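You operate a simulated robot arm through the tools that you are given. There is no shell and no other tool. Be economical: measure what you need, move in short steps, check, and stop when the job is done.

You are at the controls of a simulated robot arm. One attempt, no reset.

## Task
Put one of the foam blocks from the clear end of the packing bench on top of the red roller. Then put one of the label cards from the top of the packing bench on the blue tile. Then fetch the square teal box marked "2" from the upper shelf of the packing bench and set it on the green tile. Then take the white uplight labelled "A" from the clear end of the packing bench and leave it on top of the brown leads carton. Then take the green box on the top of the work bench and put it away on the tray side of the low cabinet's top. Then fetch the small carton labelled "pads" from the top of the work bench and set it on the blue book. Then count the spares boxes on the top of the work bench, then put as many of the lamp cartons from the top of the work bench on the red tile. Do these in the order given. Set down upright: white uplight, small carton, lamp carton.

It is judged by the outcome, as a careful person would: the job done as asked, and still so three seconds after it is handed in. It fails if anything else is knocked over, pushed out of place, dropped, spilled or broken.

## Robot
A 7-joint arm with a two-finger gripper on a trunk, on a base that drives. Base frame: it is fixed to the floor where the robot stands at the start and does not move with it; the origin is under the middle of the robot, x ahead of it, y to its left, z up; the surface under the hand at the start is at about z = 0.88. Lengths are in m, angles in rad, forces in N, time in s.
With the tool pointing down near the work surface it reaches from about 0.32 to 0.76 m from the robot's upright axis, wherever it stands. Its first joint turns from -2.897 to 2.897 rad. Places, roughly: blue book [-2.75, 0.75, 0.75]; blue tile (18x18x3 cm) [-1.9, -1, 0.9]; foam block (5x6x3 cm) [0.4, -0.3, 0.9]; green box (13x7x7 cm) [-2.2, 1.3, 0.9]; green tile (18x18x3 cm) [-3.5, 1.4, 0.9]; label card [0.75, 0.25, 1]; lamp carton [-2.5, 1, 1]; leads carton [0.75, -0.25, 1]; red roller (8x8x8 cm) [0.7, -0.5, 0.9]; red tile (18x18x3 cm) [-2.8, 1.4, 0.9]; small carton [-2.25, 1.25, 1]; spares box [-3.25, 0.75, 1]; square teal box [0.5, -0.5, 0.5]; tray side of the low cabinet's top [-3, -1, 0.5]; white uplight [0.5, -0.5, 1]. Payload 1.71 kg.
The tool frame sits at the grasp point between the pads (the TCP): z along the fingers, y along the line on which they close. The tips reach 0.02 m beyond it. Largest opening 0.096 m; the body of the gripper starts 0.113 m behind the TCP.
Orientation is told as [roll, pitch, yaw] about the base's x, y, z axes, in that order, counted from this pose: with the fingers straight down and closing along the base's y, the tool's x points along the base's -x, its y along +y and its z along -z.

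## Interface
- The arm moves only by the tool move_arm. Its argument "steps" is one flat list of numbers, 7 for each row, row after row: the turn, a rotation vector about the tool's x, y, z in units of 90 degrees (1.0 is 90 degrees), then the shift along the tool's x, y, z in units of 500 mm (1.0 is 500 mm), then the opening, from 0 (shut) to 1 (fully open). In form: [wx, wy, wz, dx, dy, dz, fingers, wx, wy, wz, dx, dy, dz, fingers, ...]. A call has 1 to 20 rows; each row is the pose to reach, as a shift and turn from the pose commanded when the call began, along the tool's axes at that moment. A call with a number of a shift or a turn outside -1 to 1 is refused whole. A row lasts 0.2 s, in which the tool goes at most 0.05 m and 0.15 rad; a call with a longer step from one row to the next is refused whole, and so is a gripper value outside its range. A pose out of reach is approached as far as the arm can. The call stops where the force on the tool passes 40 N (or 10 N more than at its start, if that is more) or the arm is blocked; 0.2 s more then pass. Each finger travels about 0.153 m/s and halts on what it meets, pressing with about 32 N; the grip force reading is that of the motor and also rises with nothing between the fingers. The clock runs only during rows and for 0.2 s after the last one: add rows that repeat a pose to give the fingers time. It gives the time, the measured TCP pose, the force on the tool (base axes), the opening and the grip force at its end, in the units of the frame above (readings bear some noise), with the torque about the TCP (base axes, N m) and any sound that the robot's microphone picked up.
- Cameras (640 x 400 px; columns grow to the right, rows downward): "scene" is now at [0.0373, 0.1192, 1.6936]; the picture's right is [-0.46, -0.89, 0.01], its down [-0.68, 0.35, -0.64] and it looks along [0.57, -0.30, -0.77] (base axes); focal length 273 px, centre (320, 200). "wrist" rides on the gripper at [0.065, 0.014, -0.145] in the tool frame; the picture's right is [-0.21, 0.98, 0.00], its down [-0.88, -0.18, -0.44] and it looks along [-0.43, -0.09, 0.90] (tool axes); focal length 275 px, centre (320, 200). There is no depth. A picture from a camera that has moved, and an enlarged one, comes with that camera's place and axes in the base frame and with its lens.
- get_image(camera): a new picture of that camera. No time passes.
- move_column(by): slides the trunk up (or, below 0, down) by that many m; the arm and the scene camera ride with it, the base frame stays. It gives what a move gives, with no picture.
- steer(legs): drives the robot by 1 to 6 legs, each [ahead, turn to the left] in m and rad, along the robot's own axes; the way and the turn of a leg run together, so that a leg with both is an arc; at most 1.5 m and 3.142 rad a leg. The arm and the cameras ride along, it lands a little off, and it stops where it bumps. It gives what a move gives.
- aim_head(pan, tilt): turns the head with the scene camera to pan (to the left, within 2.705 rad either way) and tilt (down, from -0.506 to 1.204), counted from straight ahead of the robot. It gives what a move gives.
- zoom(camera, box): a new picture of the part [left, top, right, bottom] of that camera's present view, enlarged. No time passes.
- close_job(): hands the job in; it is judged then, once.

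Go step by step. Nothing tells you exact positions but the pictures and the camera data: compare them with the known pose of the tool, close in by small moves and look again before you grip or let go. The budget is 483 turns and 236 pictures, counting those below and the enlarged ones. Unless the task says otherwise, let go and move clear before handing in, and close with one line.

The tools are called after "Call:" by a JSON object that holds its "name" and its "arguments". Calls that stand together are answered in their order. move_arm: Moves the arm, as the interface text tells. Its arguments: {"type":"object","properties":{"steps":{"type":"array","items":{"type":"number"}}},"required":["steps"]} The other tools are called the same way: move_column (by) slides the trunk up or down; steer (legs) drives the base; aim_head (pan, tilt) turns the head that bears the scene camera; get_image (camera) takes a picture; zoom (camera, box) takes an enlarged picture of a part of a camera's view; close_job () hands the job in.

At the start:

```text
t: 0.0
position: [0.4095, -0.1669, 1.3117]
ee_rot: [0.001, 0.001, 0.003]
contact_force: [-0.2, -0.2, -0.9]
wrist_torque: [0.02, -0.01, -0.02]
grip_width: 0.0961
gripper_force: 0.1
trunk travel left (down, up): [-0.3, 0.086]
robot x, y, heading: [0.0016, 0.0043, 0.003]
head pan, tilt: [-0.475, 0.859]
```

scene: 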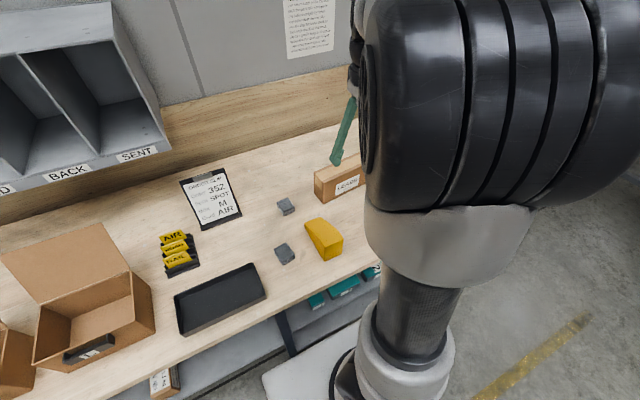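
wrist: 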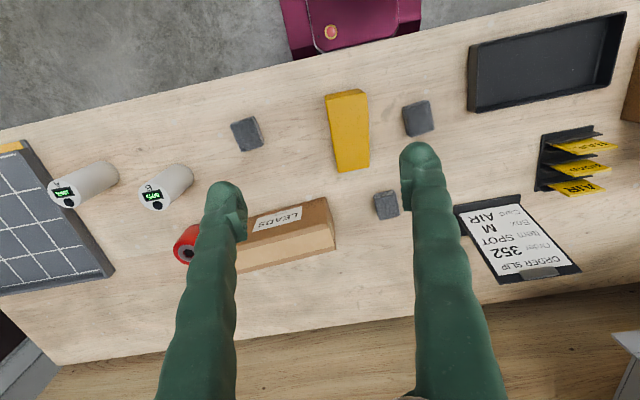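

I see the packing bench with three grey foam blocks, the leads carton, two uplights and the red roller on its right side. I'll move the hand to the right to view the roller and uplights more closely.

Call:
{"name": "move_arm", "arguments": {"steps": [0, 0, 0, 0, -0.1, 0, 1, 0, 0, 0, 0, -0.2, 0, 1, 0, 0, 0, 0, -0.3, 0, 1, 0, 0, 0, 0, -0.4, 0, 1, 0, 0, 0, 0, -0.5, 0, 1, 0, 0, 0, 0, -0.5, 0, 1]}}

Call:
{"name": "get_image", "arguments": {"camera": "wrist"}}

Call:
{"name": "get_image", "arguments": {"camera": "scene"}}

```text
t: 1.4
position: [0.388, -0.4153, 1.3188]
ee_rot: [-0.001, -0.018, 0.003]
contact_force: [0.2, 1.0, -0.2]
wrist_torque: [-0.05, -0.02, 0.01]
grip_width: 0.0962
gripper_force: 0.0
trunk travel left (down, up): [-0.3, 0.086]
robot x, y, heading: [-0.0047, -0.0001, 0.001]
head pan, tilt: [-0.475, 0.859]
```

```text
233 pictures are left
camera wrist: at [0.3195, -0.4021, 1.4624], right [0.2, 0.98, 0.0], down [0.87, -0.18, 0.46], along [0.45, -0.09, -0.89], focal length 275 px, centre (320, 200)
```

wrist: 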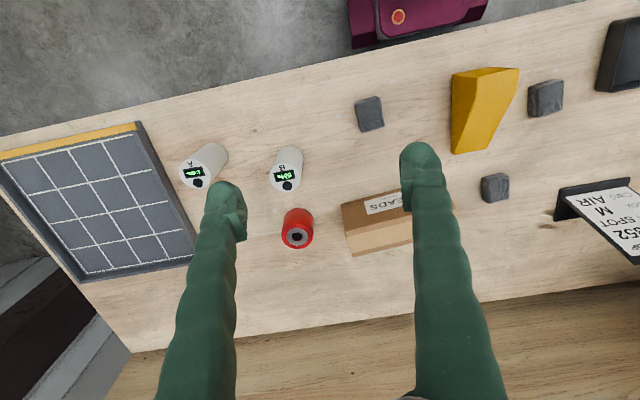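

```text
232 pictures are left
camera scene: at [0.0362, 0.1206, 1.6936], right [-0.46, -0.89, 0.01], down [-0.68, 0.34, -0.64], along [0.57, -0.3, -0.77], focal length 273 px, centre (320, 200)
```

scene: 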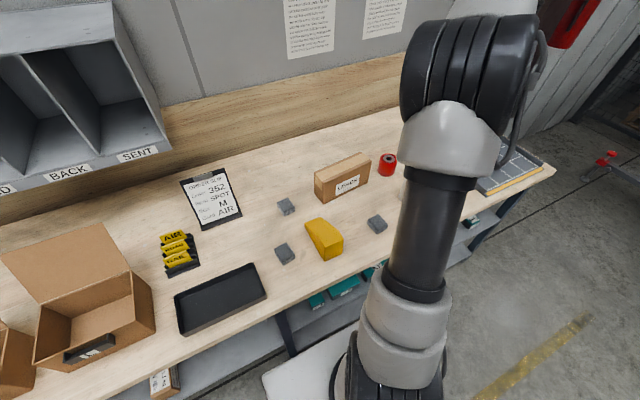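

The roller stands upright with a flat top with a hub; the foam block nearest it is at about (0.43,-0.32). I'll zoom in to check the details and orientation.

Call:
{"name": "zoom", "arguments": {"camera": "wrist", "box": [160, 80, 416, 270]}}

```text
2.11 times, centred on (288, 175) of wrist
camera zoom: at [0.3195, -0.4021, 1.4624], right [0.2, 0.98, 0.0], down [0.87, -0.18, 0.46], along [0.45, -0.09, -0.89], focal length 580 px, centre (387, 253)
```

zoom: 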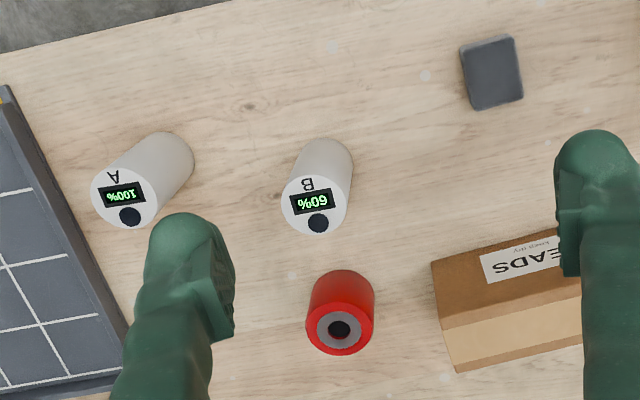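

Foam block is at about (0.436,-0.325), aligned with the axes, and the roller top centre at about (0.652,-0.519). I'll descend above the foam block and look again.

Call:
{"name": "move_arm", "arguments": {"steps": [0, 0, 0, -0.008, 0.026, 0.074, 1, 0, 0, 0, -0.016, 0.052, 0.148, 1, 0, 0, 0, -0.024, 0.078, 0.222, 1, 0, 0, 0, -0.032, 0.104, 0.296, 1, 0, 0, 0, -0.04, 0.13, 0.37, 1, 0, 0, 0, -0.048, 0.156, 0.444, 1, 0, 0, 0, -0.052, 0.18, 0.52, 1, 0, 0, 0, -0.052, 0.18, 0.52, 1, 0, 0, 0, -0.052, 0.18, 0.52, 1]}}

Call:
{"name": "get_image", "arguments": {"camera": "wrist"}}

```text
t: 3.4
position: [0.4195, -0.3271, 1.0554]
ee_rot: [0.0, -0.014, 0.003]
contact_force: [-0.3, -0.1, 0.2]
wrist_torque: [0.06, 0.06, 0.04]
grip_width: 0.0961
gripper_force: 0.1
trunk travel left (down, up): [-0.3, 0.086]
robot x, y, heading: [0.0012, 0.0026, 0.0]
head pan, tilt: [-0.475, 0.859]
```

```text
230 pictures are left
camera wrist: at [0.3509, -0.313, 1.2007], right [0.2, 0.98, 0.0], down [0.87, -0.18, 0.46], along [0.45, -0.09, -0.89], focal length 275 px, centre (320, 200)
```

wrist: 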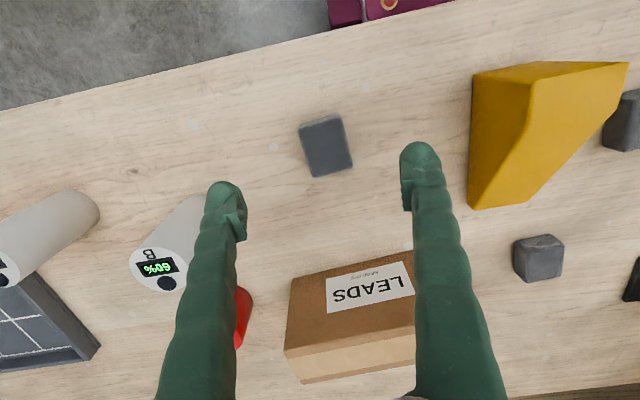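

The block is at (0.434,-0.323), just slightly ahead of the tool. I'll correct and descend around it.

Call:
{"name": "move_arm", "arguments": {"steps": [0, 0, 0, -0.01, 0.004, 0.06, 1, 0, 0, 0, -0.02, 0.008, 0.12, 1, 0, 0, 0, -0.03, 0.008, 0.18, 1, 0, 0, 0, -0.03, 0.008, 0.23, 1, 0, 0, 0, -0.03, 0.008, 0.25, 1, 0, 0, 0, -0.03, 0.008, 0.25, 1]}}

Call:
{"name": "get_image", "arguments": {"camera": "wrist"}}

```text
t: 4.8
position: [0.4366, -0.3233, 0.9318]
ee_rot: [0.0, -0.016, 0.002]
contact_force: [0.3, 0.3, 0.4]
wrist_torque: [-0.01, 0.01, 0.01]
grip_width: 0.0961
gripper_force: 0.1
trunk travel left (down, up): [-0.3, 0.086]
robot x, y, heading: [-0.001, 0.0021, -0.004]
head pan, tilt: [-0.475, 0.859]
```

```text
229 pictures are left
camera wrist: at [0.3684, -0.3093, 1.0763], right [0.2, 0.98, 0.0], down [0.87, -0.18, 0.46], along [0.45, -0.09, -0.89], focal length 275 px, centre (320, 200)
```

wrist: 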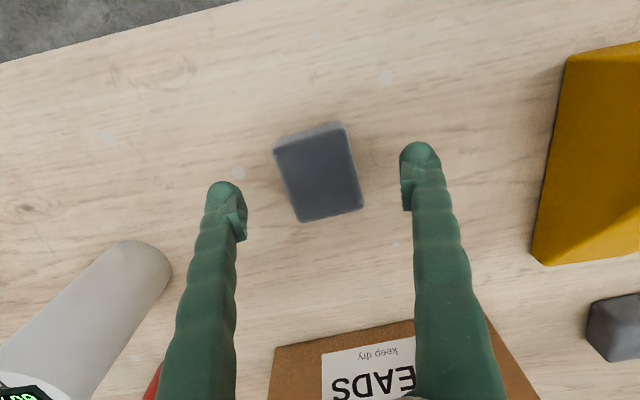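

Centred. I'll go down 28 mm and close.

Call:
{"name": "move_arm", "arguments": {"steps": [0, 0, 0, 0, 0, 0.03, 1, 0, 0, 0, 0, 0, 0.056, 1, 0, 0, 0, 0, 0, 0.056, 1, 0, 0, 0, 0, 0, 0.056, 0.3, 0, 0, 0, 0, 0, 0.056, 0.3, 0, 0, 0, 0, 0, 0.056, 0.3]}}

```text
t: 6.2
position: [0.4375, -0.3232, 0.9044]
ee_rot: [-0.001, -0.014, 0.001]
contact_force: [0.0, -0.1, 0.1]
wrist_torque: [-0.01, 0.01, -0.01]
grip_width: 0.0474
gripper_force: 32.8
trunk travel left (down, up): [-0.3, 0.086]
robot x, y, heading: [0.0024, 0.0013, 0.002]
head pan, tilt: [-0.475, 0.859]
```

The block is held (0.047 m). The roller lies beyond the reach from here (0.83 m), so I'll lift and then look down at the base's clearance before driving.

Call:
{"name": "move_arm", "arguments": {"steps": [0, 0, 0, 0, 0, -0.08, 0.3, 0, 0, 0, 0, 0, -0.17, 0.3, 0, 0, 0, 0, 0, -0.26, 0.3, 0, 0, 0, 0, 0, -0.35, 0.3, 0, 0, 0, 0, 0, -0.44, 0.3, 0, 0, 0, 0, 0, -0.5, 0.3]}}

Call:
{"name": "aim_head", "arguments": {"pan": 0.3, "tilt": 1.2}}

Call:
{"name": "get_image", "arguments": {"camera": "scene"}}

```text
t: 7.6
position: [0.4316, -0.3236, 1.1555]
ee_rot: [0.0, -0.015, 0.002]
contact_force: [0.2, -0.9, -0.1]
wrist_torque: [0.01, -0.01, 0.04]
grip_width: 0.0475
gripper_force: 31.6
trunk travel left (down, up): [-0.3, 0.086]
robot x, y, heading: [-0.0024, 0.0024, -0.001]
head pan, tilt: [-0.475, 0.859]
```

```text
t: 8.7
position: [0.4319, -0.3243, 1.1538]
ee_rot: [0.0, -0.014, 0.002]
contact_force: [-0.1, -0.1, 0.4]
wrist_torque: [0.0, 0.03, -0.04]
grip_width: 0.0471
gripper_force: 31.8
trunk travel left (down, up): [-0.3, 0.086]
robot x, y, heading: [0.0012, -0.0014, 0.004]
head pan, tilt: [0.3, 1.201]
```

```text
228 pictures are left
camera scene: at [0.0212, 0.1711, 1.6708], right [0.29, -0.96, 0.0], down [-0.9, -0.27, -0.35], along [0.33, 0.11, -0.94], focal length 273 px, centre (320, 200)
```

scene: 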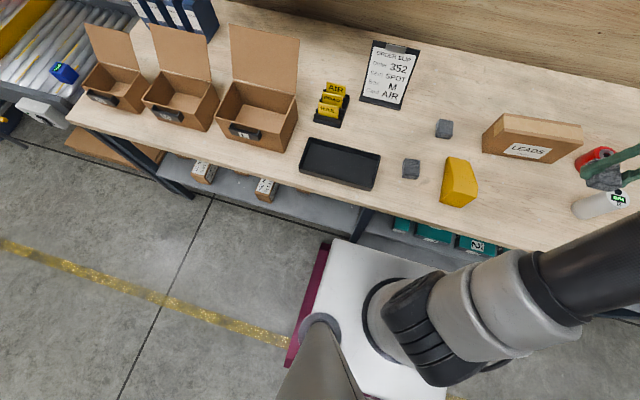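

The base is boxy and close to the bench, so I'll back off, turn right, and slide along with an S-curve to stand nearer the clear end.

Call:
{"name": "steer", "arguments": {"legs": [[-0.15, 0], [0, -1.571], [0.3, 0.5], [0.3, -0.5]]}}

Call:
{"name": "aim_head", "arguments": {"pan": 1.3, "tilt": 0.9}}

Call:
{"name": "get_image", "arguments": {"camera": "scene"}}

```text
t: 18.2
position: [-0.3255, -1.0112, 1.1528]
ee_rot: [0.002, -0.013, -1.569]
contact_force: [-0.5, -0.1, -0.9]
wrist_torque: [0.03, -0.04, 0.01]
grip_width: 0.0471
gripper_force: 31.6
trunk travel left (down, up): [-0.3, 0.086]
robot x, y, heading: [0.0014, -0.5789, -1.574]
head pan, tilt: [0.3, 1.201]
```

```text
t: 19.5
position: [-0.3241, -0.9937, 1.1607]
ee_rot: [-0.001, -0.031, -1.57]
contact_force: [0.0, -0.3, 0.3]
wrist_torque: [-0.02, -0.01, 0.02]
grip_width: 0.047
gripper_force: 32.0
trunk travel left (down, up): [-0.3, 0.086]
robot x, y, heading: [0.0041, -0.5814, -1.581]
head pan, tilt: [1.3, 0.901]
```

```text
227 pictures are left
camera scene: at [0.2297, -0.568, 1.6912], right [-0.27, -0.96, -0.02], down [-0.75, 0.22, -0.62], along [0.6, -0.15, -0.79], focal length 273 px, centre (320, 200)
```

scene: 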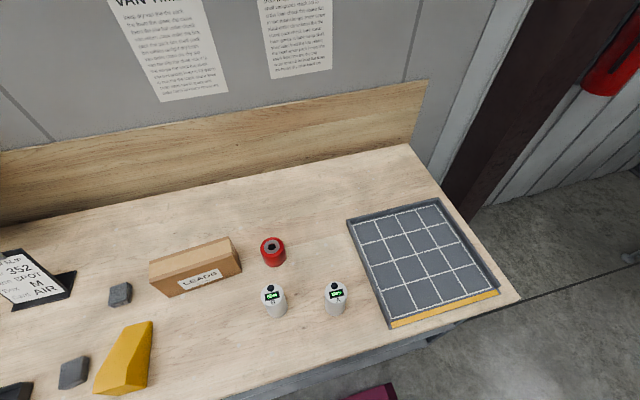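

The scene view confirms roller at about (0.656,-0.521). The arm points backward now, so I'll swing it around the robot's axis in an arc, turning the tool back to yaw 0.

Call:
{"name": "move_arm", "arguments": {"steps": [0, 0, -0.09, -0.054, 0.075, 0, 0.3, 0, 0, -0.18, -0.101, 0.154, 0, 0.3, 0, 0, -0.27, -0.14, 0.237, 0, 0.3, 0, 0, -0.36, -0.173, 0.323, 0, 0.3, 0, 0, -0.45, -0.197, 0.411, 0, 0.3, 0, 0, -0.54, -0.214, 0.502, 0, 0.3, 0, 0, -0.63, -0.223, 0.593, 0, 0.3, 0, 0, -0.72, -0.223, 0.685, 0, 0.3, 0, 0, -0.81, -0.216, 0.776, 0, 0.3, 0, 0, -0.9, -0.201, 0.867, 0, 0.3, 0, 0, -0.99, -0.178, 0.956, 0, 0.3, 0, 0, -1, -0.178, 0.956, 0, 0.3]}}

```text
t: 22.1
position: [0.1557, -1.0813, 1.1642]
ee_rot: [-0.029, 0.0, 0.002]
contact_force: [0.4, 0.0, -1.2]
wrist_torque: [-0.01, -0.04, 0.02]
grip_width: 0.047
gripper_force: 31.9
trunk travel left (down, up): [-0.3, 0.086]
robot x, y, heading: [0.0047, -0.5793, -1.575]
head pan, tilt: [1.3, 0.901]
```

Swing continues straight toward the roller.

Call:
{"name": "move_arm", "arguments": {"steps": [0, 0, 0, -0.06, 0.066, 0, 0.3, 0, 0, 0, -0.12, 0.132, 0, 0.3, 0, 0, 0, -0.18, 0.198, 0, 0.3, 0, 0, 0, -0.24, 0.264, 0, 0.3, 0, 0, 0, -0.3, 0.33, 0, 0.3, 0, 0, 0, -0.36, 0.396, 0, 0.3, 0, 0, 0, -0.42, 0.462, 0, 0.3, 0, 0, 0, -0.48, 0.528, 0, 0.3, 0, 0, 0, -0.54, 0.594, 0, 0.3, 0, 0, 0, -0.6, 0.66, 0, 0.3, 0, 0, 0, -0.66, 0.726, 0, 0.3, 0, 0, 0, -0.72, 0.792, 0, 0.3, 0, 0, 0, -0.78, 0.858, 0, 0.3, 0, 0, 0, -0.84, 0.924, 0, 0.3, 0, 0, 0, -0.9, 0.98, 0, 0.3, 0, 0, 0, -0.9, 0.98, 0, 0.3]}}

Call:
{"name": "get_image", "arguments": {"camera": "wrist"}}

Call:
{"name": "get_image", "arguments": {"camera": "scene"}}

```text
t: 25.5
position: [0.6021, -0.5911, 1.1505]
ee_rot: [-0.03, -0.002, 0.003]
contact_force: [0.1, 0.0, 0.2]
wrist_torque: [0.03, -0.04, -0.01]
grip_width: 0.0472
gripper_force: 32.6
trunk travel left (down, up): [-0.3, 0.086]
robot x, y, heading: [0.0044, -0.5748, -1.574]
head pan, tilt: [1.3, 0.901]
```

```text
226 pictures are left
camera wrist: at [0.5361, -0.5735, 1.295], right [0.2, 0.98, -0.03], down [0.88, -0.17, 0.45], along [0.44, -0.12, -0.89], focal length 275 px, centre (320, 200)
```

wrist: 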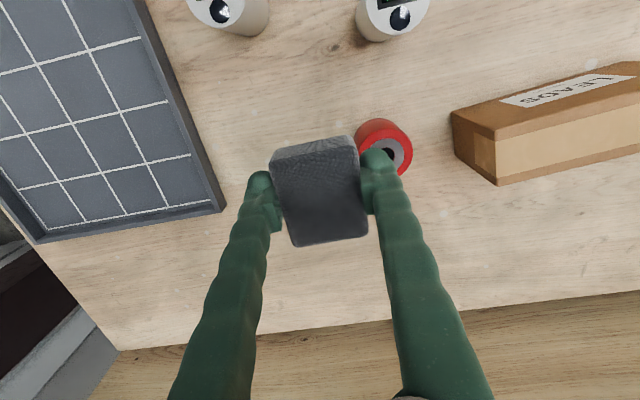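

```text
225 pictures are left
camera scene: at [0.2291, -0.5681, 1.6913], right [-0.27, -0.96, -0.02], down [-0.75, 0.22, -0.62], along [0.6, -0.15, -0.79], focal length 273 px, centre (320, 200)
```

scene: 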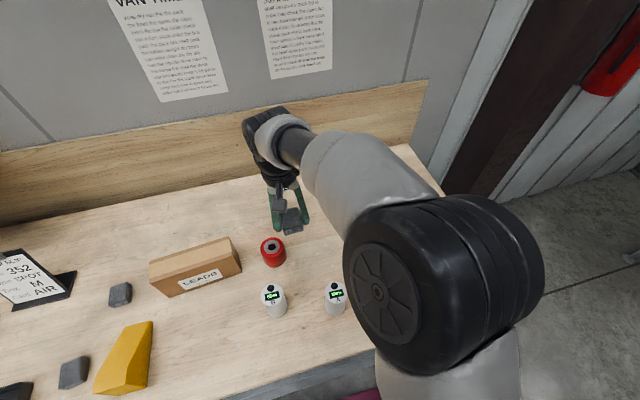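

Roller top at (0.651,-0.521). I'll move over it, levelling the small tilt, and come down to just above.

Call:
{"name": "move_arm", "arguments": {"steps": [-0.01, 0, 0, -0.05, 0.07, 0, 0.3, -0.019, 0, 0, -0.1, 0.14, 0, 0.3, -0.019, 0, 0, -0.1, 0.142, 0.08, 0.3, -0.019, 0, 0, -0.1, 0.142, 0.16, 0.3, -0.019, 0, 0, -0.1, 0.142, 0.24, 0.3, -0.019, 0, 0, -0.1, 0.142, 0.25, 0.3, -0.019, 0, 0, -0.1, 0.142, 0.25, 0.3]}}

Call:
{"name": "get_image", "arguments": {"camera": "wrist"}}

Call:
{"name": "zoom", "arguments": {"camera": "scene", "box": [200, 140, 360, 300]}}

```text
t: 27.1
position: [0.6517, -0.5221, 1.021]
ee_rot: [0.001, 0.001, 0.002]
contact_force: [0.4, 0.6, 0.9]
wrist_torque: [0.01, -0.01, -0.02]
grip_width: 0.0471
gripper_force: 31.5
trunk travel left (down, up): [-0.3, 0.086]
robot x, y, heading: [0.0005, -0.5764, -1.574]
head pan, tilt: [1.3, 0.901]
```

```text
224 pictures are left
camera wrist: at [0.5865, -0.5086, 1.1668], right [0.2, 0.98, 0.0], down [0.88, -0.18, 0.44], along [0.44, -0.09, -0.9], focal length 275 px, centre (320, 200)
```

wrist: 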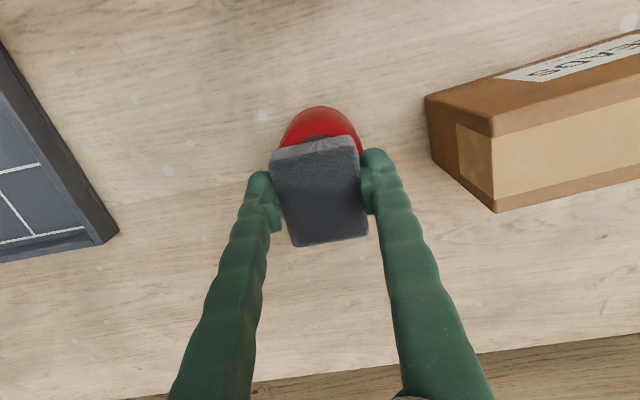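

```text
2.50 times, centred on (280, 220) of scene
camera zoom: at [0.2301, -0.5669, 1.6911], right [-0.27, -0.96, -0.02], down [-0.75, 0.22, -0.62], along [0.6, -0.15, -0.79], focal length 683 px, centre (420, 150)
```

zoom: 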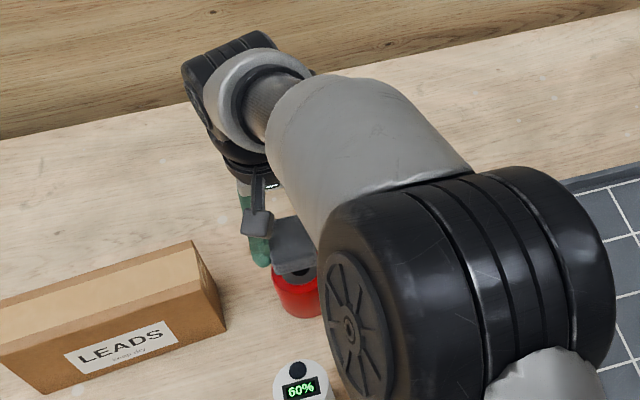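

Aligned over the roller. I'll lower to just about contact.

Call:
{"name": "move_arm", "arguments": {"steps": [0, 0, 0, 0, 0, 0.03, 0.3, 0, 0, 0, 0, 0, 0.06, 0.3, 0, 0, 0, 0, 0, 0.066, 0.3, 0, 0, 0, 0, 0, 0.07, 0.3, 0, 0, 0, 0, 0, 0.07, 0.3]}}

Call:
{"name": "get_image", "arguments": {"camera": "wrist"}}

Call:
{"name": "zoom", "arguments": {"camera": "scene", "box": [240, 200, 320, 280]}}

```text
t: 28.3
position: [0.6524, -0.5238, 0.9867]
ee_rot: [-0.001, 0.0, 0.004]
contact_force: [-0.5, -0.8, 0.4]
wrist_torque: [-0.01, -0.01, 0.0]
grip_width: 0.0471
gripper_force: 32.2
trunk travel left (down, up): [-0.3, 0.086]
robot x, y, heading: [-0.0, -0.5802, -1.577]
head pan, tilt: [1.3, 0.901]
```

```text
222 pictures are left
camera wrist: at [0.5866, -0.5086, 1.1323], right [0.2, 0.98, 0.0], down [0.88, -0.18, 0.45], along [0.44, -0.09, -0.9], focal length 275 px, centre (320, 200)
```

wrist: 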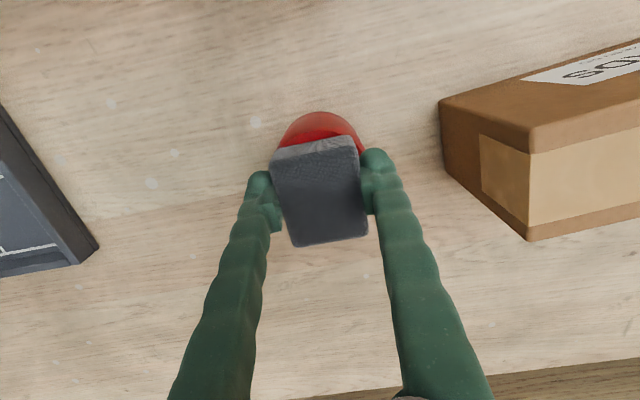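

```text
5.00 times, centred on (280, 240) of scene
camera zoom: at [0.2299, -0.5669, 1.6911], right [-0.27, -0.96, -0.02], down [-0.75, 0.22, -0.62], along [0.6, -0.15, -0.79], focal length 1366 px, centre (520, 0)
```

zoom: 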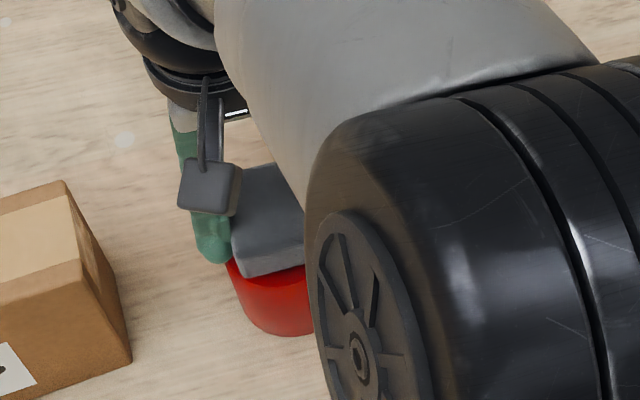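

No contact yet; lowering in 2 mm steps.

Call:
{"name": "move_arm", "arguments": {"steps": [0, 0, 0, 0, 0, 0.003, 0.3, 0, 0, 0, 0, 0, 0.006, 0.3, 0, 0, 0, 0, 0, 0.006, 0.3]}}

```text
t: 29.1
position: [0.6519, -0.5229, 0.9829]
ee_rot: [-0.002, -0.001, 0.004]
contact_force: [0.9, 0.4, 0.7]
wrist_torque: [0.01, 0.0, 0.0]
grip_width: 0.047
gripper_force: 32.0
trunk travel left (down, up): [-0.3, 0.086]
robot x, y, heading: [0.0019, -0.5811, -1.575]
head pan, tilt: [1.3, 0.901]
```

Call:
{"name": "move_arm", "arguments": {"steps": [0, 0, 0, 0, 0, 0.003, 0.3, 0, 0, 0, 0, 0, 0.006, 0.3, 0, 0, 0, 0, 0, 0.006, 0.3]}}

Call:
{"name": "zoom", "arguments": {"camera": "scene", "box": [240, 200, 320, 280]}}

```text
t: 29.9
position: [0.6534, -0.5222, 0.9795]
ee_rot: [0.0, 0.001, 0.004]
contact_force: [-0.2, -0.5, 0.6]
wrist_torque: [-0.01, 0.03, -0.03]
grip_width: 0.0467
gripper_force: 32.0
trunk travel left (down, up): [-0.3, 0.086]
robot x, y, heading: [0.0017, -0.5785, -1.575]
head pan, tilt: [1.3, 0.901]
```

```text
5.00 times, centred on (280, 240) of scene
camera zoom: at [0.23, -0.5669, 1.6911], right [-0.27, -0.96, -0.02], down [-0.75, 0.22, -0.62], along [0.6, -0.15, -0.79], focal length 1366 px, centre (520, 0)
```

zoom: 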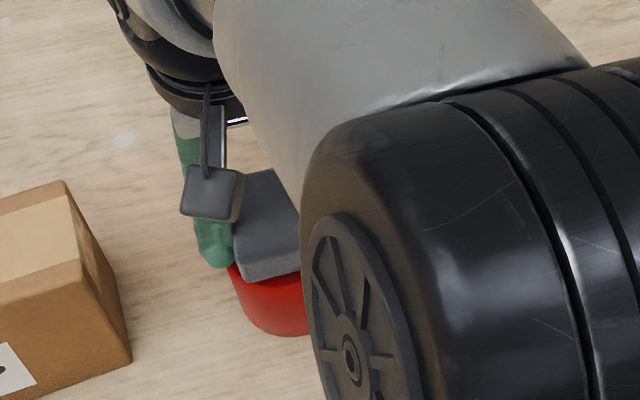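

Call:
{"name": "move_arm", "arguments": {"steps": [0, 0, 0, 0, 0, 0.004, 0.3, 0, 0, 0, 0, 0, 0.008, 0.3, 0, 0, 0, 0, 0, 0.008, 0.3]}}

```text
t: 30.7
position: [0.6514, -0.5228, 0.9765]
ee_rot: [-0.001, -0.001, 0.004]
contact_force: [-0.6, 0.1, -0.2]
wrist_torque: [0.01, -0.01, 0.01]
grip_width: 0.0469
gripper_force: 31.4
trunk travel left (down, up): [-0.3, 0.086]
robot x, y, heading: [0.0077, -0.5773, -1.576]
head pan, tilt: [1.3, 0.901]
```

Call:
{"name": "move_arm", "arguments": {"steps": [0, 0, 0, 0, 0, 0.004, 0.3, 0, 0, 0, 0, 0, 0.008, 0.3, 0, 0, 0, 0, 0, 0.008, 0.3]}}

Call:
{"name": "zoom", "arguments": {"camera": "wrist", "box": [240, 80, 400, 180]}}

```text
t: 31.5
position: [0.6526, -0.5218, 0.9732]
ee_rot: [0.0, -0.004, 0.003]
contact_force: [0.1, -0.3, 9.5]
wrist_torque: [-0.07, -0.03, 0.02]
grip_width: 0.047
gripper_force: 32.3
trunk travel left (down, up): [-0.3, 0.086]
robot x, y, heading: [0.0034, -0.5784, -1.573]
head pan, tilt: [1.3, 0.901]
```

```text
4.00 times, centred on (320, 130) of wrist
camera zoom: at [0.5861, -0.5087, 1.1197], right [0.2, 0.98, 0.0], down [0.88, -0.18, 0.45], along [0.44, -0.09, -0.89], focal length 1101 px, centre (320, 480)
```

zoom: 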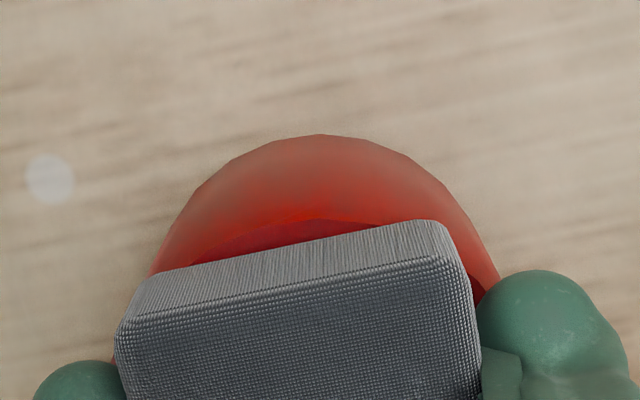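

Contact at 9.5 N with the block sitting on the roller's top. Releasing gently and rising.

Call:
{"name": "move_arm", "arguments": {"steps": [0, 0, 0, 0, 0, -0.003, 0.3, 0, 0, 0, 0, 0, -0.003, 0.6, 0, 0, 0, 0, 0, -0.003, 0.65, 0, 0, 0, 0, 0, -0.02, 0.65, 0, 0, 0, 0, 0, -0.1, 0.65, 0, 0, 0, 0, 0, -0.2, 0.65, 0, 0, 0, 0, 0, -0.3, 0.65, 0, 0, 0, 0, 0, -0.38, 0.65]}}

Call:
{"name": "get_image", "arguments": {"camera": "wrist"}}

```text
t: 33.3
position: [0.6525, -0.5224, 1.1625]
ee_rot: [0.0, 0.001, 0.004]
contact_force: [-0.6, 0.9, 0.5]
wrist_torque: [-0.03, -0.02, -0.01]
grip_width: 0.0624
gripper_force: 0.1
trunk travel left (down, up): [-0.3, 0.086]
robot x, y, heading: [0.0025, -0.578, -1.577]
head pan, tilt: [1.3, 0.901]
```

```text
218 pictures are left
camera wrist: at [0.5856, -0.509, 1.3094], right [0.2, 0.98, 0.0], down [0.88, -0.18, 0.45], along [0.44, -0.09, -0.9], focal length 275 px, centre (320, 200)
```

wrist: 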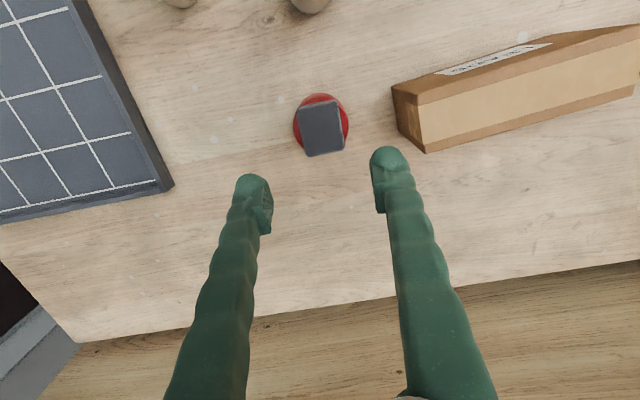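

The foam block rests on the roller. Next the label card: I'll retract the arm slightly, back the robot along the bench, and look at the card holder.

Call:
{"name": "move_arm", "arguments": {"steps": [0, 0, 0, 0.08, 0, -0.02, 1, 0, 0, 0, 0.16, 0, -0.04, 1, 0, 0, 0, 0.24, 0, -0.06, 1, 0, 0, 0, 0.32, 0, -0.08, 1, 0, 0, 0, 0.4, 0, -0.1, 1, 0, 0, 0, 0.4, 0, -0.1, 1]}}

Call:
{"name": "steer", "arguments": {"legs": [[-0.7, 0]]}}

Call:
{"name": "get_image", "arguments": {"camera": "wrist"}}

Call:
{"name": "get_image", "arguments": {"camera": "scene"}}

```text
t: 34.6
position: [0.4498, -0.515, 1.1464]
ee_rot: [0.007, 0.154, -0.026]
contact_force: [1.4, 0.0, 0.0]
wrist_torque: [-0.04, 0.11, 0.0]
grip_width: 0.0958
gripper_force: 0.1
trunk travel left (down, up): [-0.3, 0.086]
robot x, y, heading: [0.0012, -0.5776, -1.573]
head pan, tilt: [1.3, 0.901]
stopped in row 6: the arm was blocked; the commanded pose is now the measured one
```

```text
t: 38.7
position: [0.448, 0.2078, 1.1542]
ee_rot: [0.004, 0.134, -0.001]
contact_force: [-0.8, -0.9, -0.4]
wrist_torque: [0.03, -0.02, 0.0]
grip_width: 0.0964
gripper_force: 0.1
trunk travel left (down, up): [-0.3, 0.086]
robot x, y, heading: [-0.0011, 0.1298, -1.567]
head pan, tilt: [1.3, 0.901]
```

```text
217 pictures are left
camera wrist: at [0.4015, 0.222, 1.3065], right [0.21, 0.98, -0.02], down [0.93, -0.19, 0.32], along [0.31, -0.09, -0.95], focal length 275 px, centre (320, 200)
```

wrist: 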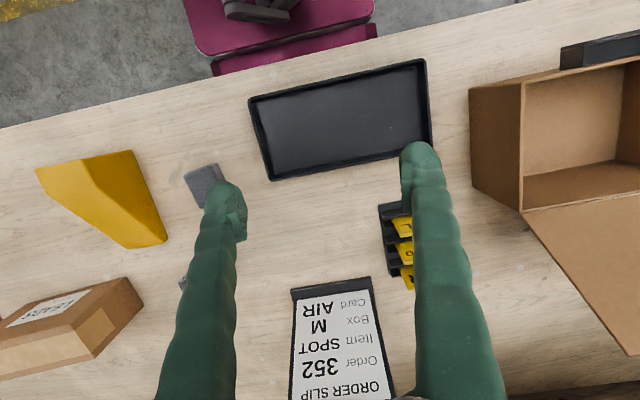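

```text
216 pictures are left
camera scene: at [0.2295, 0.1928, 1.69], right [-0.26, -0.96, 0.01], down [-0.76, 0.2, -0.62], along [0.6, -0.17, -0.78], focal length 273 px, centre (320, 200)
```

scene: 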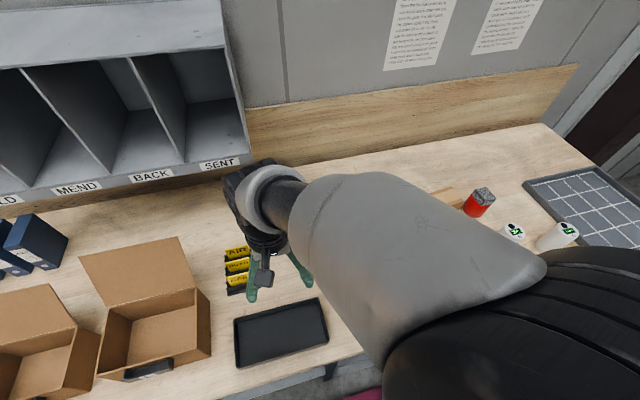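

The foam sits on the roller still. Now a close look at the card holder.

Call:
{"name": "zoom", "arguments": {"camera": "wrist", "box": [360, 180, 440, 310]}}

Call:
{"name": "zoom", "arguments": {"camera": "scene", "box": [190, 220, 310, 310]}}

```text
3.08 times, centred on (400, 245) of wrist
camera zoom: at [0.4015, 0.222, 1.3065], right [0.21, 0.98, -0.02], down [0.93, -0.19, 0.32], along [0.31, -0.09, -0.95], focal length 847 px, centre (74, 62)
```

zoom: 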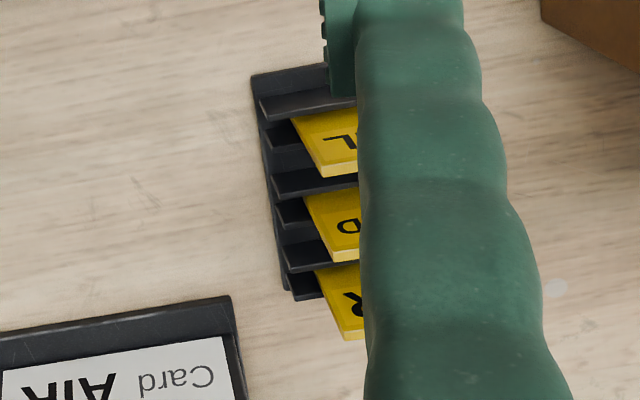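

```text
4.44 times, centred on (250, 265) of scene
camera zoom: at [0.2295, 0.1928, 1.69], right [-0.26, -0.96, 0.01], down [-0.76, 0.2, -0.62], along [0.6, -0.17, -0.78], focal length 1214 px, centre (631, -89)
```

zoom: 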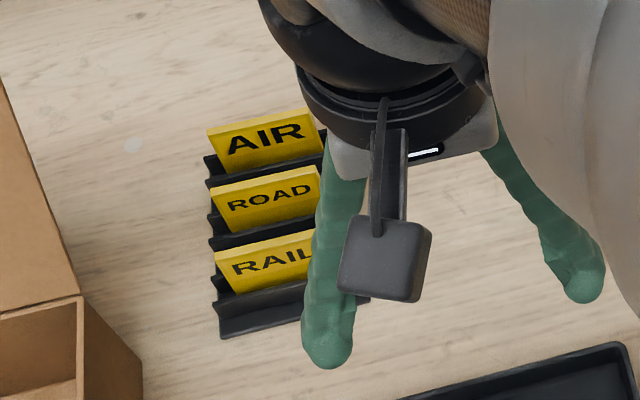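

The holder has three tilted cards: AIR, ROAD, RAIL. I'll level the hand and move above the holder, then turn it so that the fingers close across the cards' thickness.

Call:
{"name": "move_arm", "arguments": {"steps": [0, -0.017, 0, -0.058, 0.045, -0.028, 1, 0, -0.034, 0, -0.115, 0.09, -0.056, 1, 0, -0.051, 0, -0.173, 0.134, -0.084, 1, 0, -0.068, 0, -0.23, 0.18, -0.112, 1, 0, -0.085, 0, -0.288, 0.224, -0.14, 1, 0, -0.085, 0, -0.288, 0.224, -0.14, 1]}}

Call:
{"name": "move_arm", "arguments": {"steps": [0, 0, 0.09, 0, 0, 0, 1, 0, 0, 0.18, 0, 0, 0, 1, 0, 0, 0.27, 0, 0, 0, 1, 0, 0, 0.36, 0, 0, 0, 1, 0, 0, 0.45, 0, 0, 0, 1, 0, 0, 0.54, 0, 0, 0, 1, 0, 0, 0.63, 0, 0, 0, 1, 0, 0, 0.72, 0, 0, 0, 1, 0, 0, 0.81, 0, 0, 0, 1, 0, 0, 0.9, 0, 0, 0, 1, 0, 0, 0.99, 0, 0, 0, 1, 0, 0, 1, 0, 0, 0, 1]}}

Call:
{"name": "get_image", "arguments": {"camera": "wrist"}}

```text
t: 40.1
position: [0.6064, 0.2879, 1.2222]
ee_rot: [0.016, -0.021, -0.034]
contact_force: [-0.2, -0.3, -0.7]
wrist_torque: [0.0, 0.03, -0.01]
grip_width: 0.0959
gripper_force: 0.1
trunk travel left (down, up): [-0.3, 0.086]
robot x, y, heading: [0.0034, 0.1285, -1.572]
head pan, tilt: [1.3, 0.901]
```

```text
t: 41.2
position: [0.6141, 0.2248, 1.2271]
ee_rot: [0.047, 0.0, -0.686]
contact_force: [-0.7, 0.0, 0.1]
wrist_torque: [0.01, -0.03, -0.01]
grip_width: 0.0961
gripper_force: 0.1
trunk travel left (down, up): [-0.3, 0.086]
robot x, y, heading: [0.0045, 0.1291, -1.566]
head pan, tilt: [1.3, 0.901]
stopped in row 5: the arm was blocked; the commanded pose is now the measured one
```

```text
213 pictures are left
camera wrist: at [0.5674, 0.2719, 1.3723], right [0.78, 0.62, 0.04], down [0.55, -0.71, 0.44], along [0.3, -0.32, -0.9], focal length 275 px, centre (320, 200)
```

wrist: 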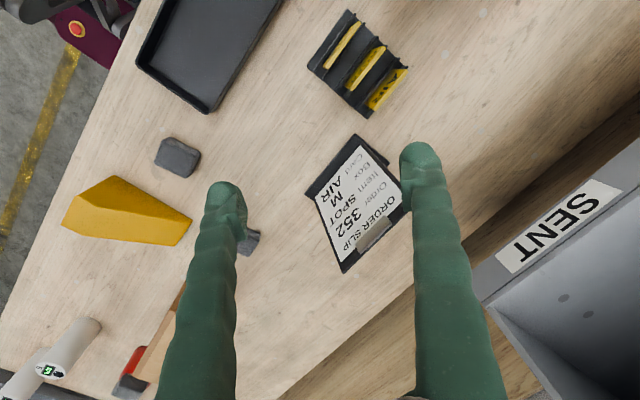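

The turn to −90° ran into a joint limit, so I'll go to +90° instead. Cards are about 4.4 cm apart at y≈0.32: RAIL x≈0.587, ROAD x≈0.631, AIR x≈0.675.

Call:
{"name": "move_arm", "arguments": {"steps": [0, 0, -0.09, 0.007, 0.016, 0, 1, 0, 0, -0.18, 0.014, 0.032, 0, 1, 0, 0, -0.27, 0.021, 0.048, 0, 1, 0, 0, -0.36, 0.028, 0.064, 0, 1, 0, 0, -0.45, 0.035, 0.08, 0, 1, 0, 0, -0.54, 0.042, 0.096, 0, 1, 0, 0, -0.63, 0.049, 0.112, 0, 1, 0, 0, -0.72, 0.056, 0.128, 0, 1, 0, 0, -0.81, 0.063, 0.144, 0, 1, 0, 0, -0.9, 0.07, 0.16, 0, 1, 0, 0, -0.99, 0.078, 0.177, 0, 1, 0, 0, -1, 0.078, 0.177, 0, 1]}}

Call:
{"name": "move_arm", "arguments": {"steps": [0, 0, -0.09, 0, 0, 0, 1, 0, 0, -0.18, 0, 0, 0, 1, 0, 0, -0.27, 0, 0, 0, 1, 0, 0, -0.36, 0, 0, 0, 1, 0, 0, -0.44, 0, 0, 0, 1, 0, 0, -0.44, 0, 0, 0, 1]}}

Call:
{"name": "get_image", "arguments": {"camera": "wrist"}}

```text
t: 44.0
position: [0.6533, 0.2517, 1.2462]
ee_rot: [-0.003, -0.074, 0.812]
contact_force: [-0.7, 0.4, 0.3]
wrist_torque: [0.02, -0.02, -0.01]
grip_width: 0.0961
gripper_force: 0.1
trunk travel left (down, up): [-0.3, 0.086]
robot x, y, heading: [0.0012, 0.1292, -1.564]
head pan, tilt: [1.3, 0.901]
stopped in row 12: the arm was blocked; the commanded pose is now the measured one
```

```text
t: 45.4
position: [0.6538, 0.2556, 1.2451]
ee_rot: [-0.048, -0.048, 1.506]
contact_force: [-0.6, -0.5, 0.4]
wrist_torque: [0.06, 0.0, 0.0]
grip_width: 0.096
gripper_force: 0.0
trunk travel left (down, up): [-0.3, 0.086]
robot x, y, heading: [0.0044, 0.1309, -1.565]
head pan, tilt: [1.3, 0.901]
```

```text
212 pictures are left
camera wrist: at [0.6279, 0.1852, 1.3872], right [-0.96, 0.27, -0.04], down [0.22, 0.84, 0.5], along [0.17, 0.47, -0.87], focal length 275 px, centre (320, 200)
```

wrist: 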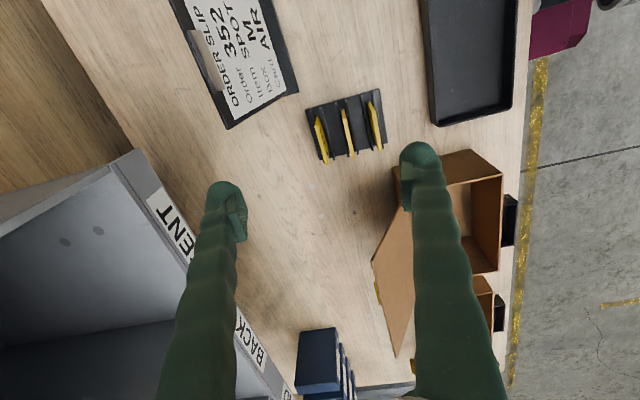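

Poses at that height were at the reach limit; lower is easier. I'll descend 13 cm while levelling and moving over the AIR card.

Call:
{"name": "move_arm", "arguments": {"steps": [-0.006, -0.006, -0.008, -0.024, -0.008, 0.065, 1, -0.012, -0.012, -0.016, -0.048, -0.016, 0.13, 1, -0.02, -0.02, -0.03, -0.084, -0.028, 0.195, 1, -0.03, -0.03, -0.04, -0.12, -0.04, 0.26, 1, -0.03, -0.03, -0.04, -0.12, -0.04, 0.26, 1, -0.03, -0.03, -0.04, -0.12, -0.04, 0.26, 1]}}

Call:
{"name": "get_image", "arguments": {"camera": "wrist"}}

```text
t: 47.0
position: [0.6934, 0.2732, 1.1343]
ee_rot: [-0.02, -0.115, 1.529]
contact_force: [-0.9, 0.2, 0.4]
wrist_torque: [-0.06, 0.02, -0.01]
grip_width: 0.096
gripper_force: 0.0
trunk travel left (down, up): [-0.3, 0.086]
robot x, y, heading: [0.0026, 0.1313, -1.564]
head pan, tilt: [1.3, 0.901]
stopped in row 6: the arm was blocked; the commanded pose is now the measured one
```

```text
211 pictures are left
camera wrist: at [0.6724, 0.193, 1.2707], right [-0.97, 0.25, 0.0], down [0.21, 0.81, 0.55], along [0.13, 0.53, -0.84], focal length 275 px, centre (320, 200)
```

wrist: 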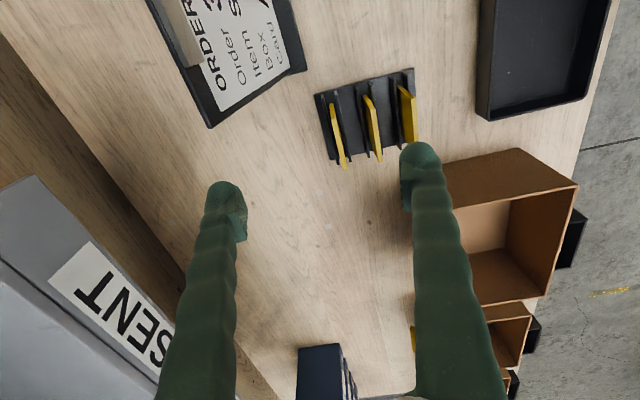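

The head mast stands on the robot's left, which hampers reaching to the left side. I'll swing the arm back to the robot's front and then re-park facing the bench.

Call:
{"name": "move_arm", "arguments": {"steps": [0, 0, 0.083, 0.08, 0.05, -0.006, 1, 0, 0, 0.166, 0.16, 0.1, -0.012, 1, 0, 0, 0.25, 0.24, 0.15, -0.018, 1, 0, 0, 0.333, 0.32, 0.2, -0.024, 1, 0, 0, 0.416, 0.4, 0.25, -0.03, 1, 0, 0, 0.5, 0.48, 0.3, -0.036, 1, 0, 0, 0.583, 0.56, 0.35, -0.042, 1, 0, 0, 0.666, 0.64, 0.4, -0.048, 1, 0, 0, 0.75, 0.72, 0.46, -0.054, 1, 0, 0, 0.833, 0.8, 0.52, -0.06, 1, 0, 0, 0.916, 0.88, 0.57, -0.066, 1, 0, 0, 1, 0.96, 0.62, -0.072, 1, 0, 0, 1, 0.96, 0.62, -0.072, 1]}}

```text
t: 49.8
position: [0.3627, -0.1934, 1.107]
ee_rot: [0.113, -0.018, -0.042]
contact_force: [0.5, 1.0, 0.4]
wrist_torque: [-0.11, 0.02, 0.03]
grip_width: 0.0961
gripper_force: 0.2
trunk travel left (down, up): [-0.3, 0.086]
robot x, y, heading: [0.0049, 0.1283, -1.568]
head pan, tilt: [1.3, 0.901]
```

Call:
{"name": "move_arm", "arguments": {"steps": [0.01, 0, 0.09, 0.053, -0.048, -0.01, 1, 0.02, 0, 0.18, 0.105, -0.095, -0.02, 1, 0.03, 0, 0.27, 0.158, -0.143, -0.03, 1, 0.04, 0, 0.36, 0.21, -0.19, -0.04, 1, 0.05, 0, 0.45, 0.263, -0.238, -0.05, 1, 0.06, 0, 0.54, 0.315, -0.285, -0.06, 1, 0.065, 0, 0.63, 0.368, -0.333, -0.06, 1, 0.07, 0, 0.72, 0.42, -0.38, -0.06, 1, 0.07, 0, 0.72, 0.42, -0.38, -0.06, 1]}}

Call:
{"name": "aim_head", "arguments": {"pan": 0, "tilt": 0.9}}

Call:
{"name": "steer", "arguments": {"legs": [[-0.47, 1.571]]}}

Call:
{"name": "get_image", "arguments": {"camera": "scene"}}

```text
t: 51.8
position: [0.1453, -0.3746, 1.1118]
ee_rot: [-0.021, 0.04, -1.175]
contact_force: [-0.3, 0.1, 0.4]
wrist_torque: [-0.02, -0.01, 0.03]
grip_width: 0.096
gripper_force: 0.1
trunk travel left (down, up): [-0.3, 0.086]
robot x, y, heading: [0.0022, 0.1272, -1.568]
head pan, tilt: [1.3, 0.901]
```

```text
t: 53.3
position: [0.1456, -0.3749, 1.112]
ee_rot: [-0.02, 0.04, -1.173]
contact_force: [0.0, -0.3, -1.0]
wrist_torque: [0.0, 0.03, -0.02]
grip_width: 0.0958
gripper_force: 0.1
trunk travel left (down, up): [-0.3, 0.086]
robot x, y, heading: [0.0023, 0.1286, -1.564]
head pan, tilt: [0.0, 0.901]
```

```text
t: 58.3
position: [0.2059, 0.5714, 1.1118]
ee_rot: [-0.022, 0.041, 0.409]
contact_force: [-0.5, 1.4, 0.7]
wrist_torque: [-0.06, -0.04, -0.01]
grip_width: 0.0959
gripper_force: 0.1
trunk travel left (down, up): [-0.3, 0.086]
robot x, y, heading: [-0.2975, 0.4217, 0.016]
head pan, tilt: [0.0, 0.901]
cut short: leg 1
```

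```text
210 pictures are left
camera scene: at [-0.257, 0.5784, 1.6903], right [0.02, -1.0, 0.0], down [-0.79, -0.01, -0.61], along [0.61, 0.01, -0.79], focal length 273 px, centre (320, 200)
```

scene: 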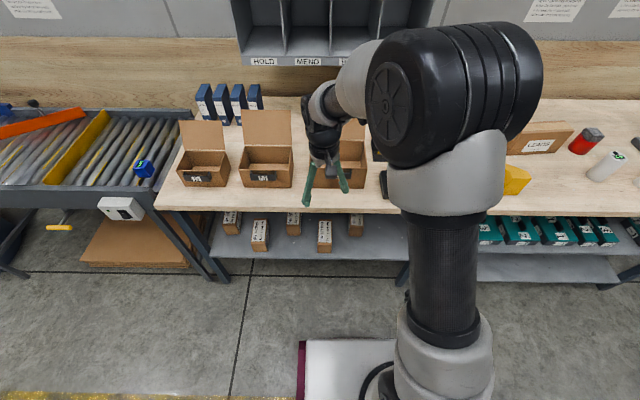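

The robot faces the bench now at (-0.30,0.42). I'll move the arm right and up, turn the fingers for the cards, then drive forward. First a check of what might have cut the drive short.

Call:
{"name": "move_arm", "arguments": {"steps": [0, 0, -0.082, 0.027, -0.061, -0.011, 1, 0, 0, -0.164, 0.053, -0.122, -0.022, 1, 0, 0, -0.247, 0.08, -0.183, -0.033, 1, 0, 0, -0.329, 0.106, -0.244, -0.044, 1, 0, 0, -0.411, 0.133, -0.306, -0.055, 1, 0, 0, -0.493, 0.159, -0.367, -0.067, 1, 0, 0, -0.576, 0.186, -0.428, -0.078, 1, 0, 0, -0.658, 0.212, -0.489, -0.089, 1, 0, 0, -0.74, 0.239, -0.55, -0.1, 1, 0, 0, -0.74, 0.239, -0.55, -0.1, 1]}}

Call:
{"name": "aim_head", "arguments": {"pan": 2.7, "tilt": 0.5}}

Call:
{"name": "get_image", "arguments": {"camera": "scene"}}

```text
t: 60.5
position: [0.1891, 0.2746, 1.1798]
ee_rot: [0.011, 0.034, 1.573]
contact_force: [0.3, 0.6, 0.3]
wrist_torque: [-0.02, 0.0, -0.02]
grip_width: 0.0961
gripper_force: 0.0
trunk travel left (down, up): [-0.3, 0.086]
robot x, y, heading: [-0.3007, 0.4204, 0.017]
head pan, tilt: [0.0, 0.901]
```

```text
t: 62.9
position: [0.1902, 0.2735, 1.1795]
ee_rot: [0.013, 0.034, 1.572]
contact_force: [0.1, -0.1, 0.6]
wrist_torque: [0.02, -0.03, -0.04]
grip_width: 0.0961
gripper_force: 0.2
trunk travel left (down, up): [-0.3, 0.086]
robot x, y, heading: [-0.2992, 0.4204, 0.018]
head pan, tilt: [2.7, 0.499]
```

```text
209 pictures are left
camera scene: at [-0.4145, 0.6144, 1.7267], right [0.41, 0.91, -0.01], down [0.42, -0.2, -0.89], along [-0.81, 0.36, -0.47], focal length 273 px, centre (320, 200)
```

scene: 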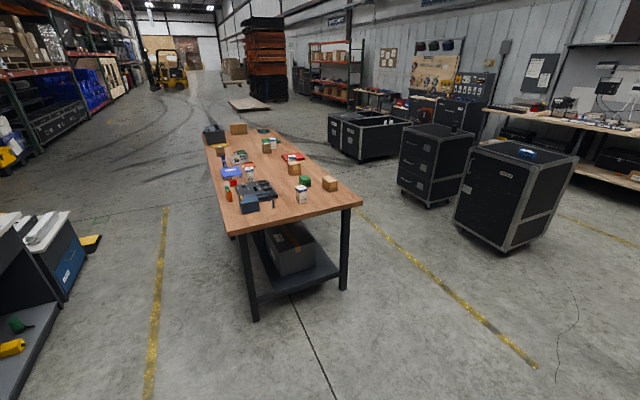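

The way behind is clear, nothing bumped. Driving forward to the bench.

Call:
{"name": "steer", "arguments": {"legs": [[0.27, -0.017]]}}

Call:
{"name": "aim_head", "arguments": {"pan": -0.2, "tilt": 0.9}}

Call:
{"name": "get_image", "arguments": {"camera": "wrist"}}

Call:
{"name": "get_image", "arguments": {"camera": "scene"}}

```text
t: 64.9
position: [0.4502, 0.267, 1.1825]
ee_rot: [0.005, 0.034, 1.553]
contact_force: [-0.1, -0.3, 0.5]
wrist_torque: [-0.02, 0.01, 0.0]
grip_width: 0.0959
gripper_force: 0.1
trunk travel left (down, up): [-0.3, 0.086]
robot x, y, heading: [-0.0258, 0.4252, -0.0]
head pan, tilt: [2.7, 0.499]
```

```text
t: 67.4
position: [0.4456, 0.2671, 1.1839]
ee_rot: [0.001, 0.034, 1.553]
contact_force: [-0.1, 0.0, 0.2]
wrist_torque: [-0.01, 0.03, -0.02]
grip_width: 0.0963
gripper_force: 0.1
trunk travel left (down, up): [-0.3, 0.086]
robot x, y, heading: [-0.0262, 0.4244, -0.0]
head pan, tilt: [-0.201, 0.901]
```

```text
208 pictures are left
camera wrist: at [0.43, 0.2076, 1.3328], right [-0.97, 0.22, -0.01], down [0.2, 0.89, 0.41], along [0.1, 0.4, -0.91], focal length 275 px, centre (320, 200)
```

wrist: 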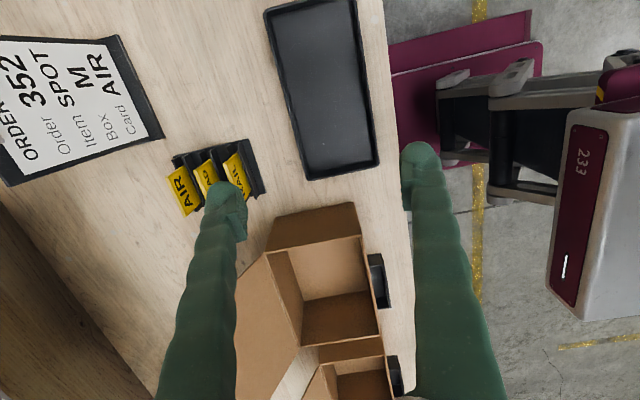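

```text
207 pictures are left
camera scene: at [0.016, 0.5652, 1.6903], right [-0.2, -0.98, 0.0], down [-0.78, 0.16, -0.61], along [0.6, -0.12, -0.79], focal length 273 px, centre (320, 200)
```

scene: 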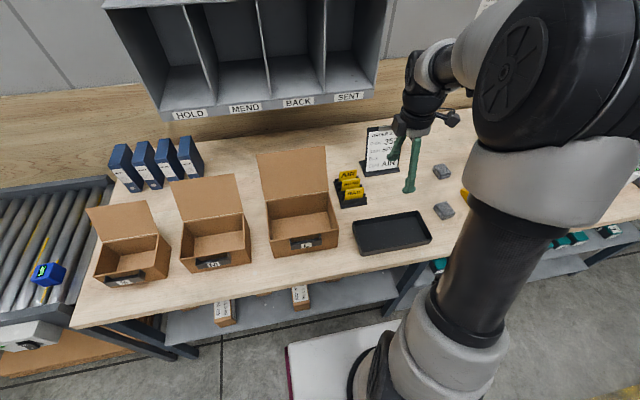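

The arm moves freely here. I'll go above the front card (RAIL at about (0.587,0.32)), which is the easiest to reach, and look.

Call:
{"name": "move_arm", "arguments": {"steps": [0, -0.005, 0, -0.018, -0.08, 0.03, 1, 0, -0.01, 0, -0.036, -0.16, 0.06, 1, 0, -0.015, 0, -0.05, -0.24, 0.09, 1, 0, -0.022, 0, -0.05, -0.29, 0.12, 1, 0, -0.022, 0, -0.05, -0.29, 0.12, 1]}}

Call:
{"name": "get_image", "arguments": {"camera": "wrist"}}

Call:
{"name": "zoom", "arguments": {"camera": "scene", "box": [320, 150, 400, 220]}}

```text
t: 68.6
position: [0.5903, 0.2861, 1.1258]
ee_rot: [0.002, 0.002, 1.553]
contact_force: [0.2, 0.4, 0.6]
wrist_torque: [-0.01, -0.02, 0.0]
grip_width: 0.0958
gripper_force: 0.0
trunk travel left (down, up): [-0.3, 0.086]
robot x, y, heading: [-0.0263, 0.4279, 0.003]
head pan, tilt: [-0.201, 0.901]
```

```text
206 pictures are left
camera wrist: at [0.5753, 0.2212, 1.2705], right [-0.97, 0.22, 0.0], down [0.2, 0.87, 0.44], along [0.1, 0.43, -0.9], focal length 275 px, centre (320, 200)
```

wrist: 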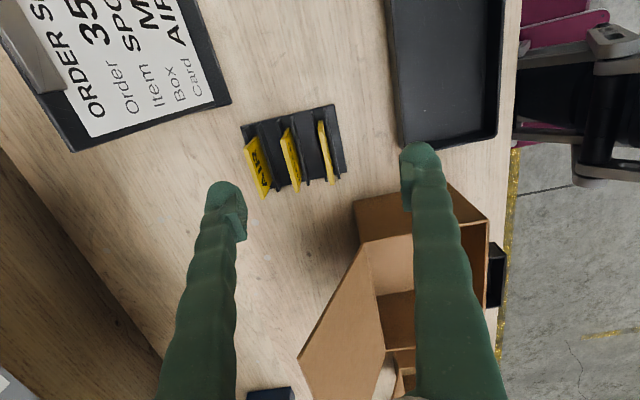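

```text
5.71 times, centred on (360, 185) of scene
camera zoom: at [0.0158, 0.5653, 1.6903], right [-0.2, -0.98, 0.0], down [-0.78, 0.16, -0.61], along [0.6, -0.12, -0.79], focal length 1561 px, centre (91, 286)
```

zoom: 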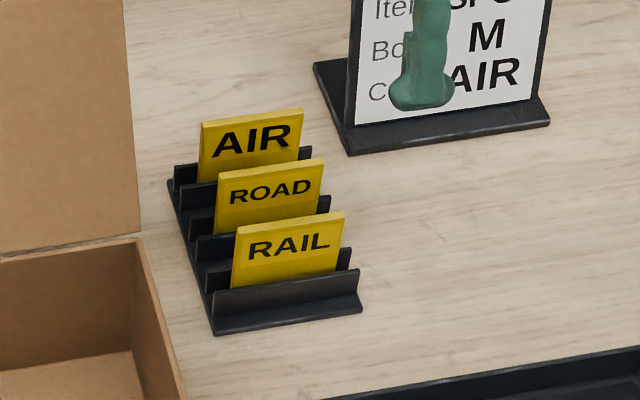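

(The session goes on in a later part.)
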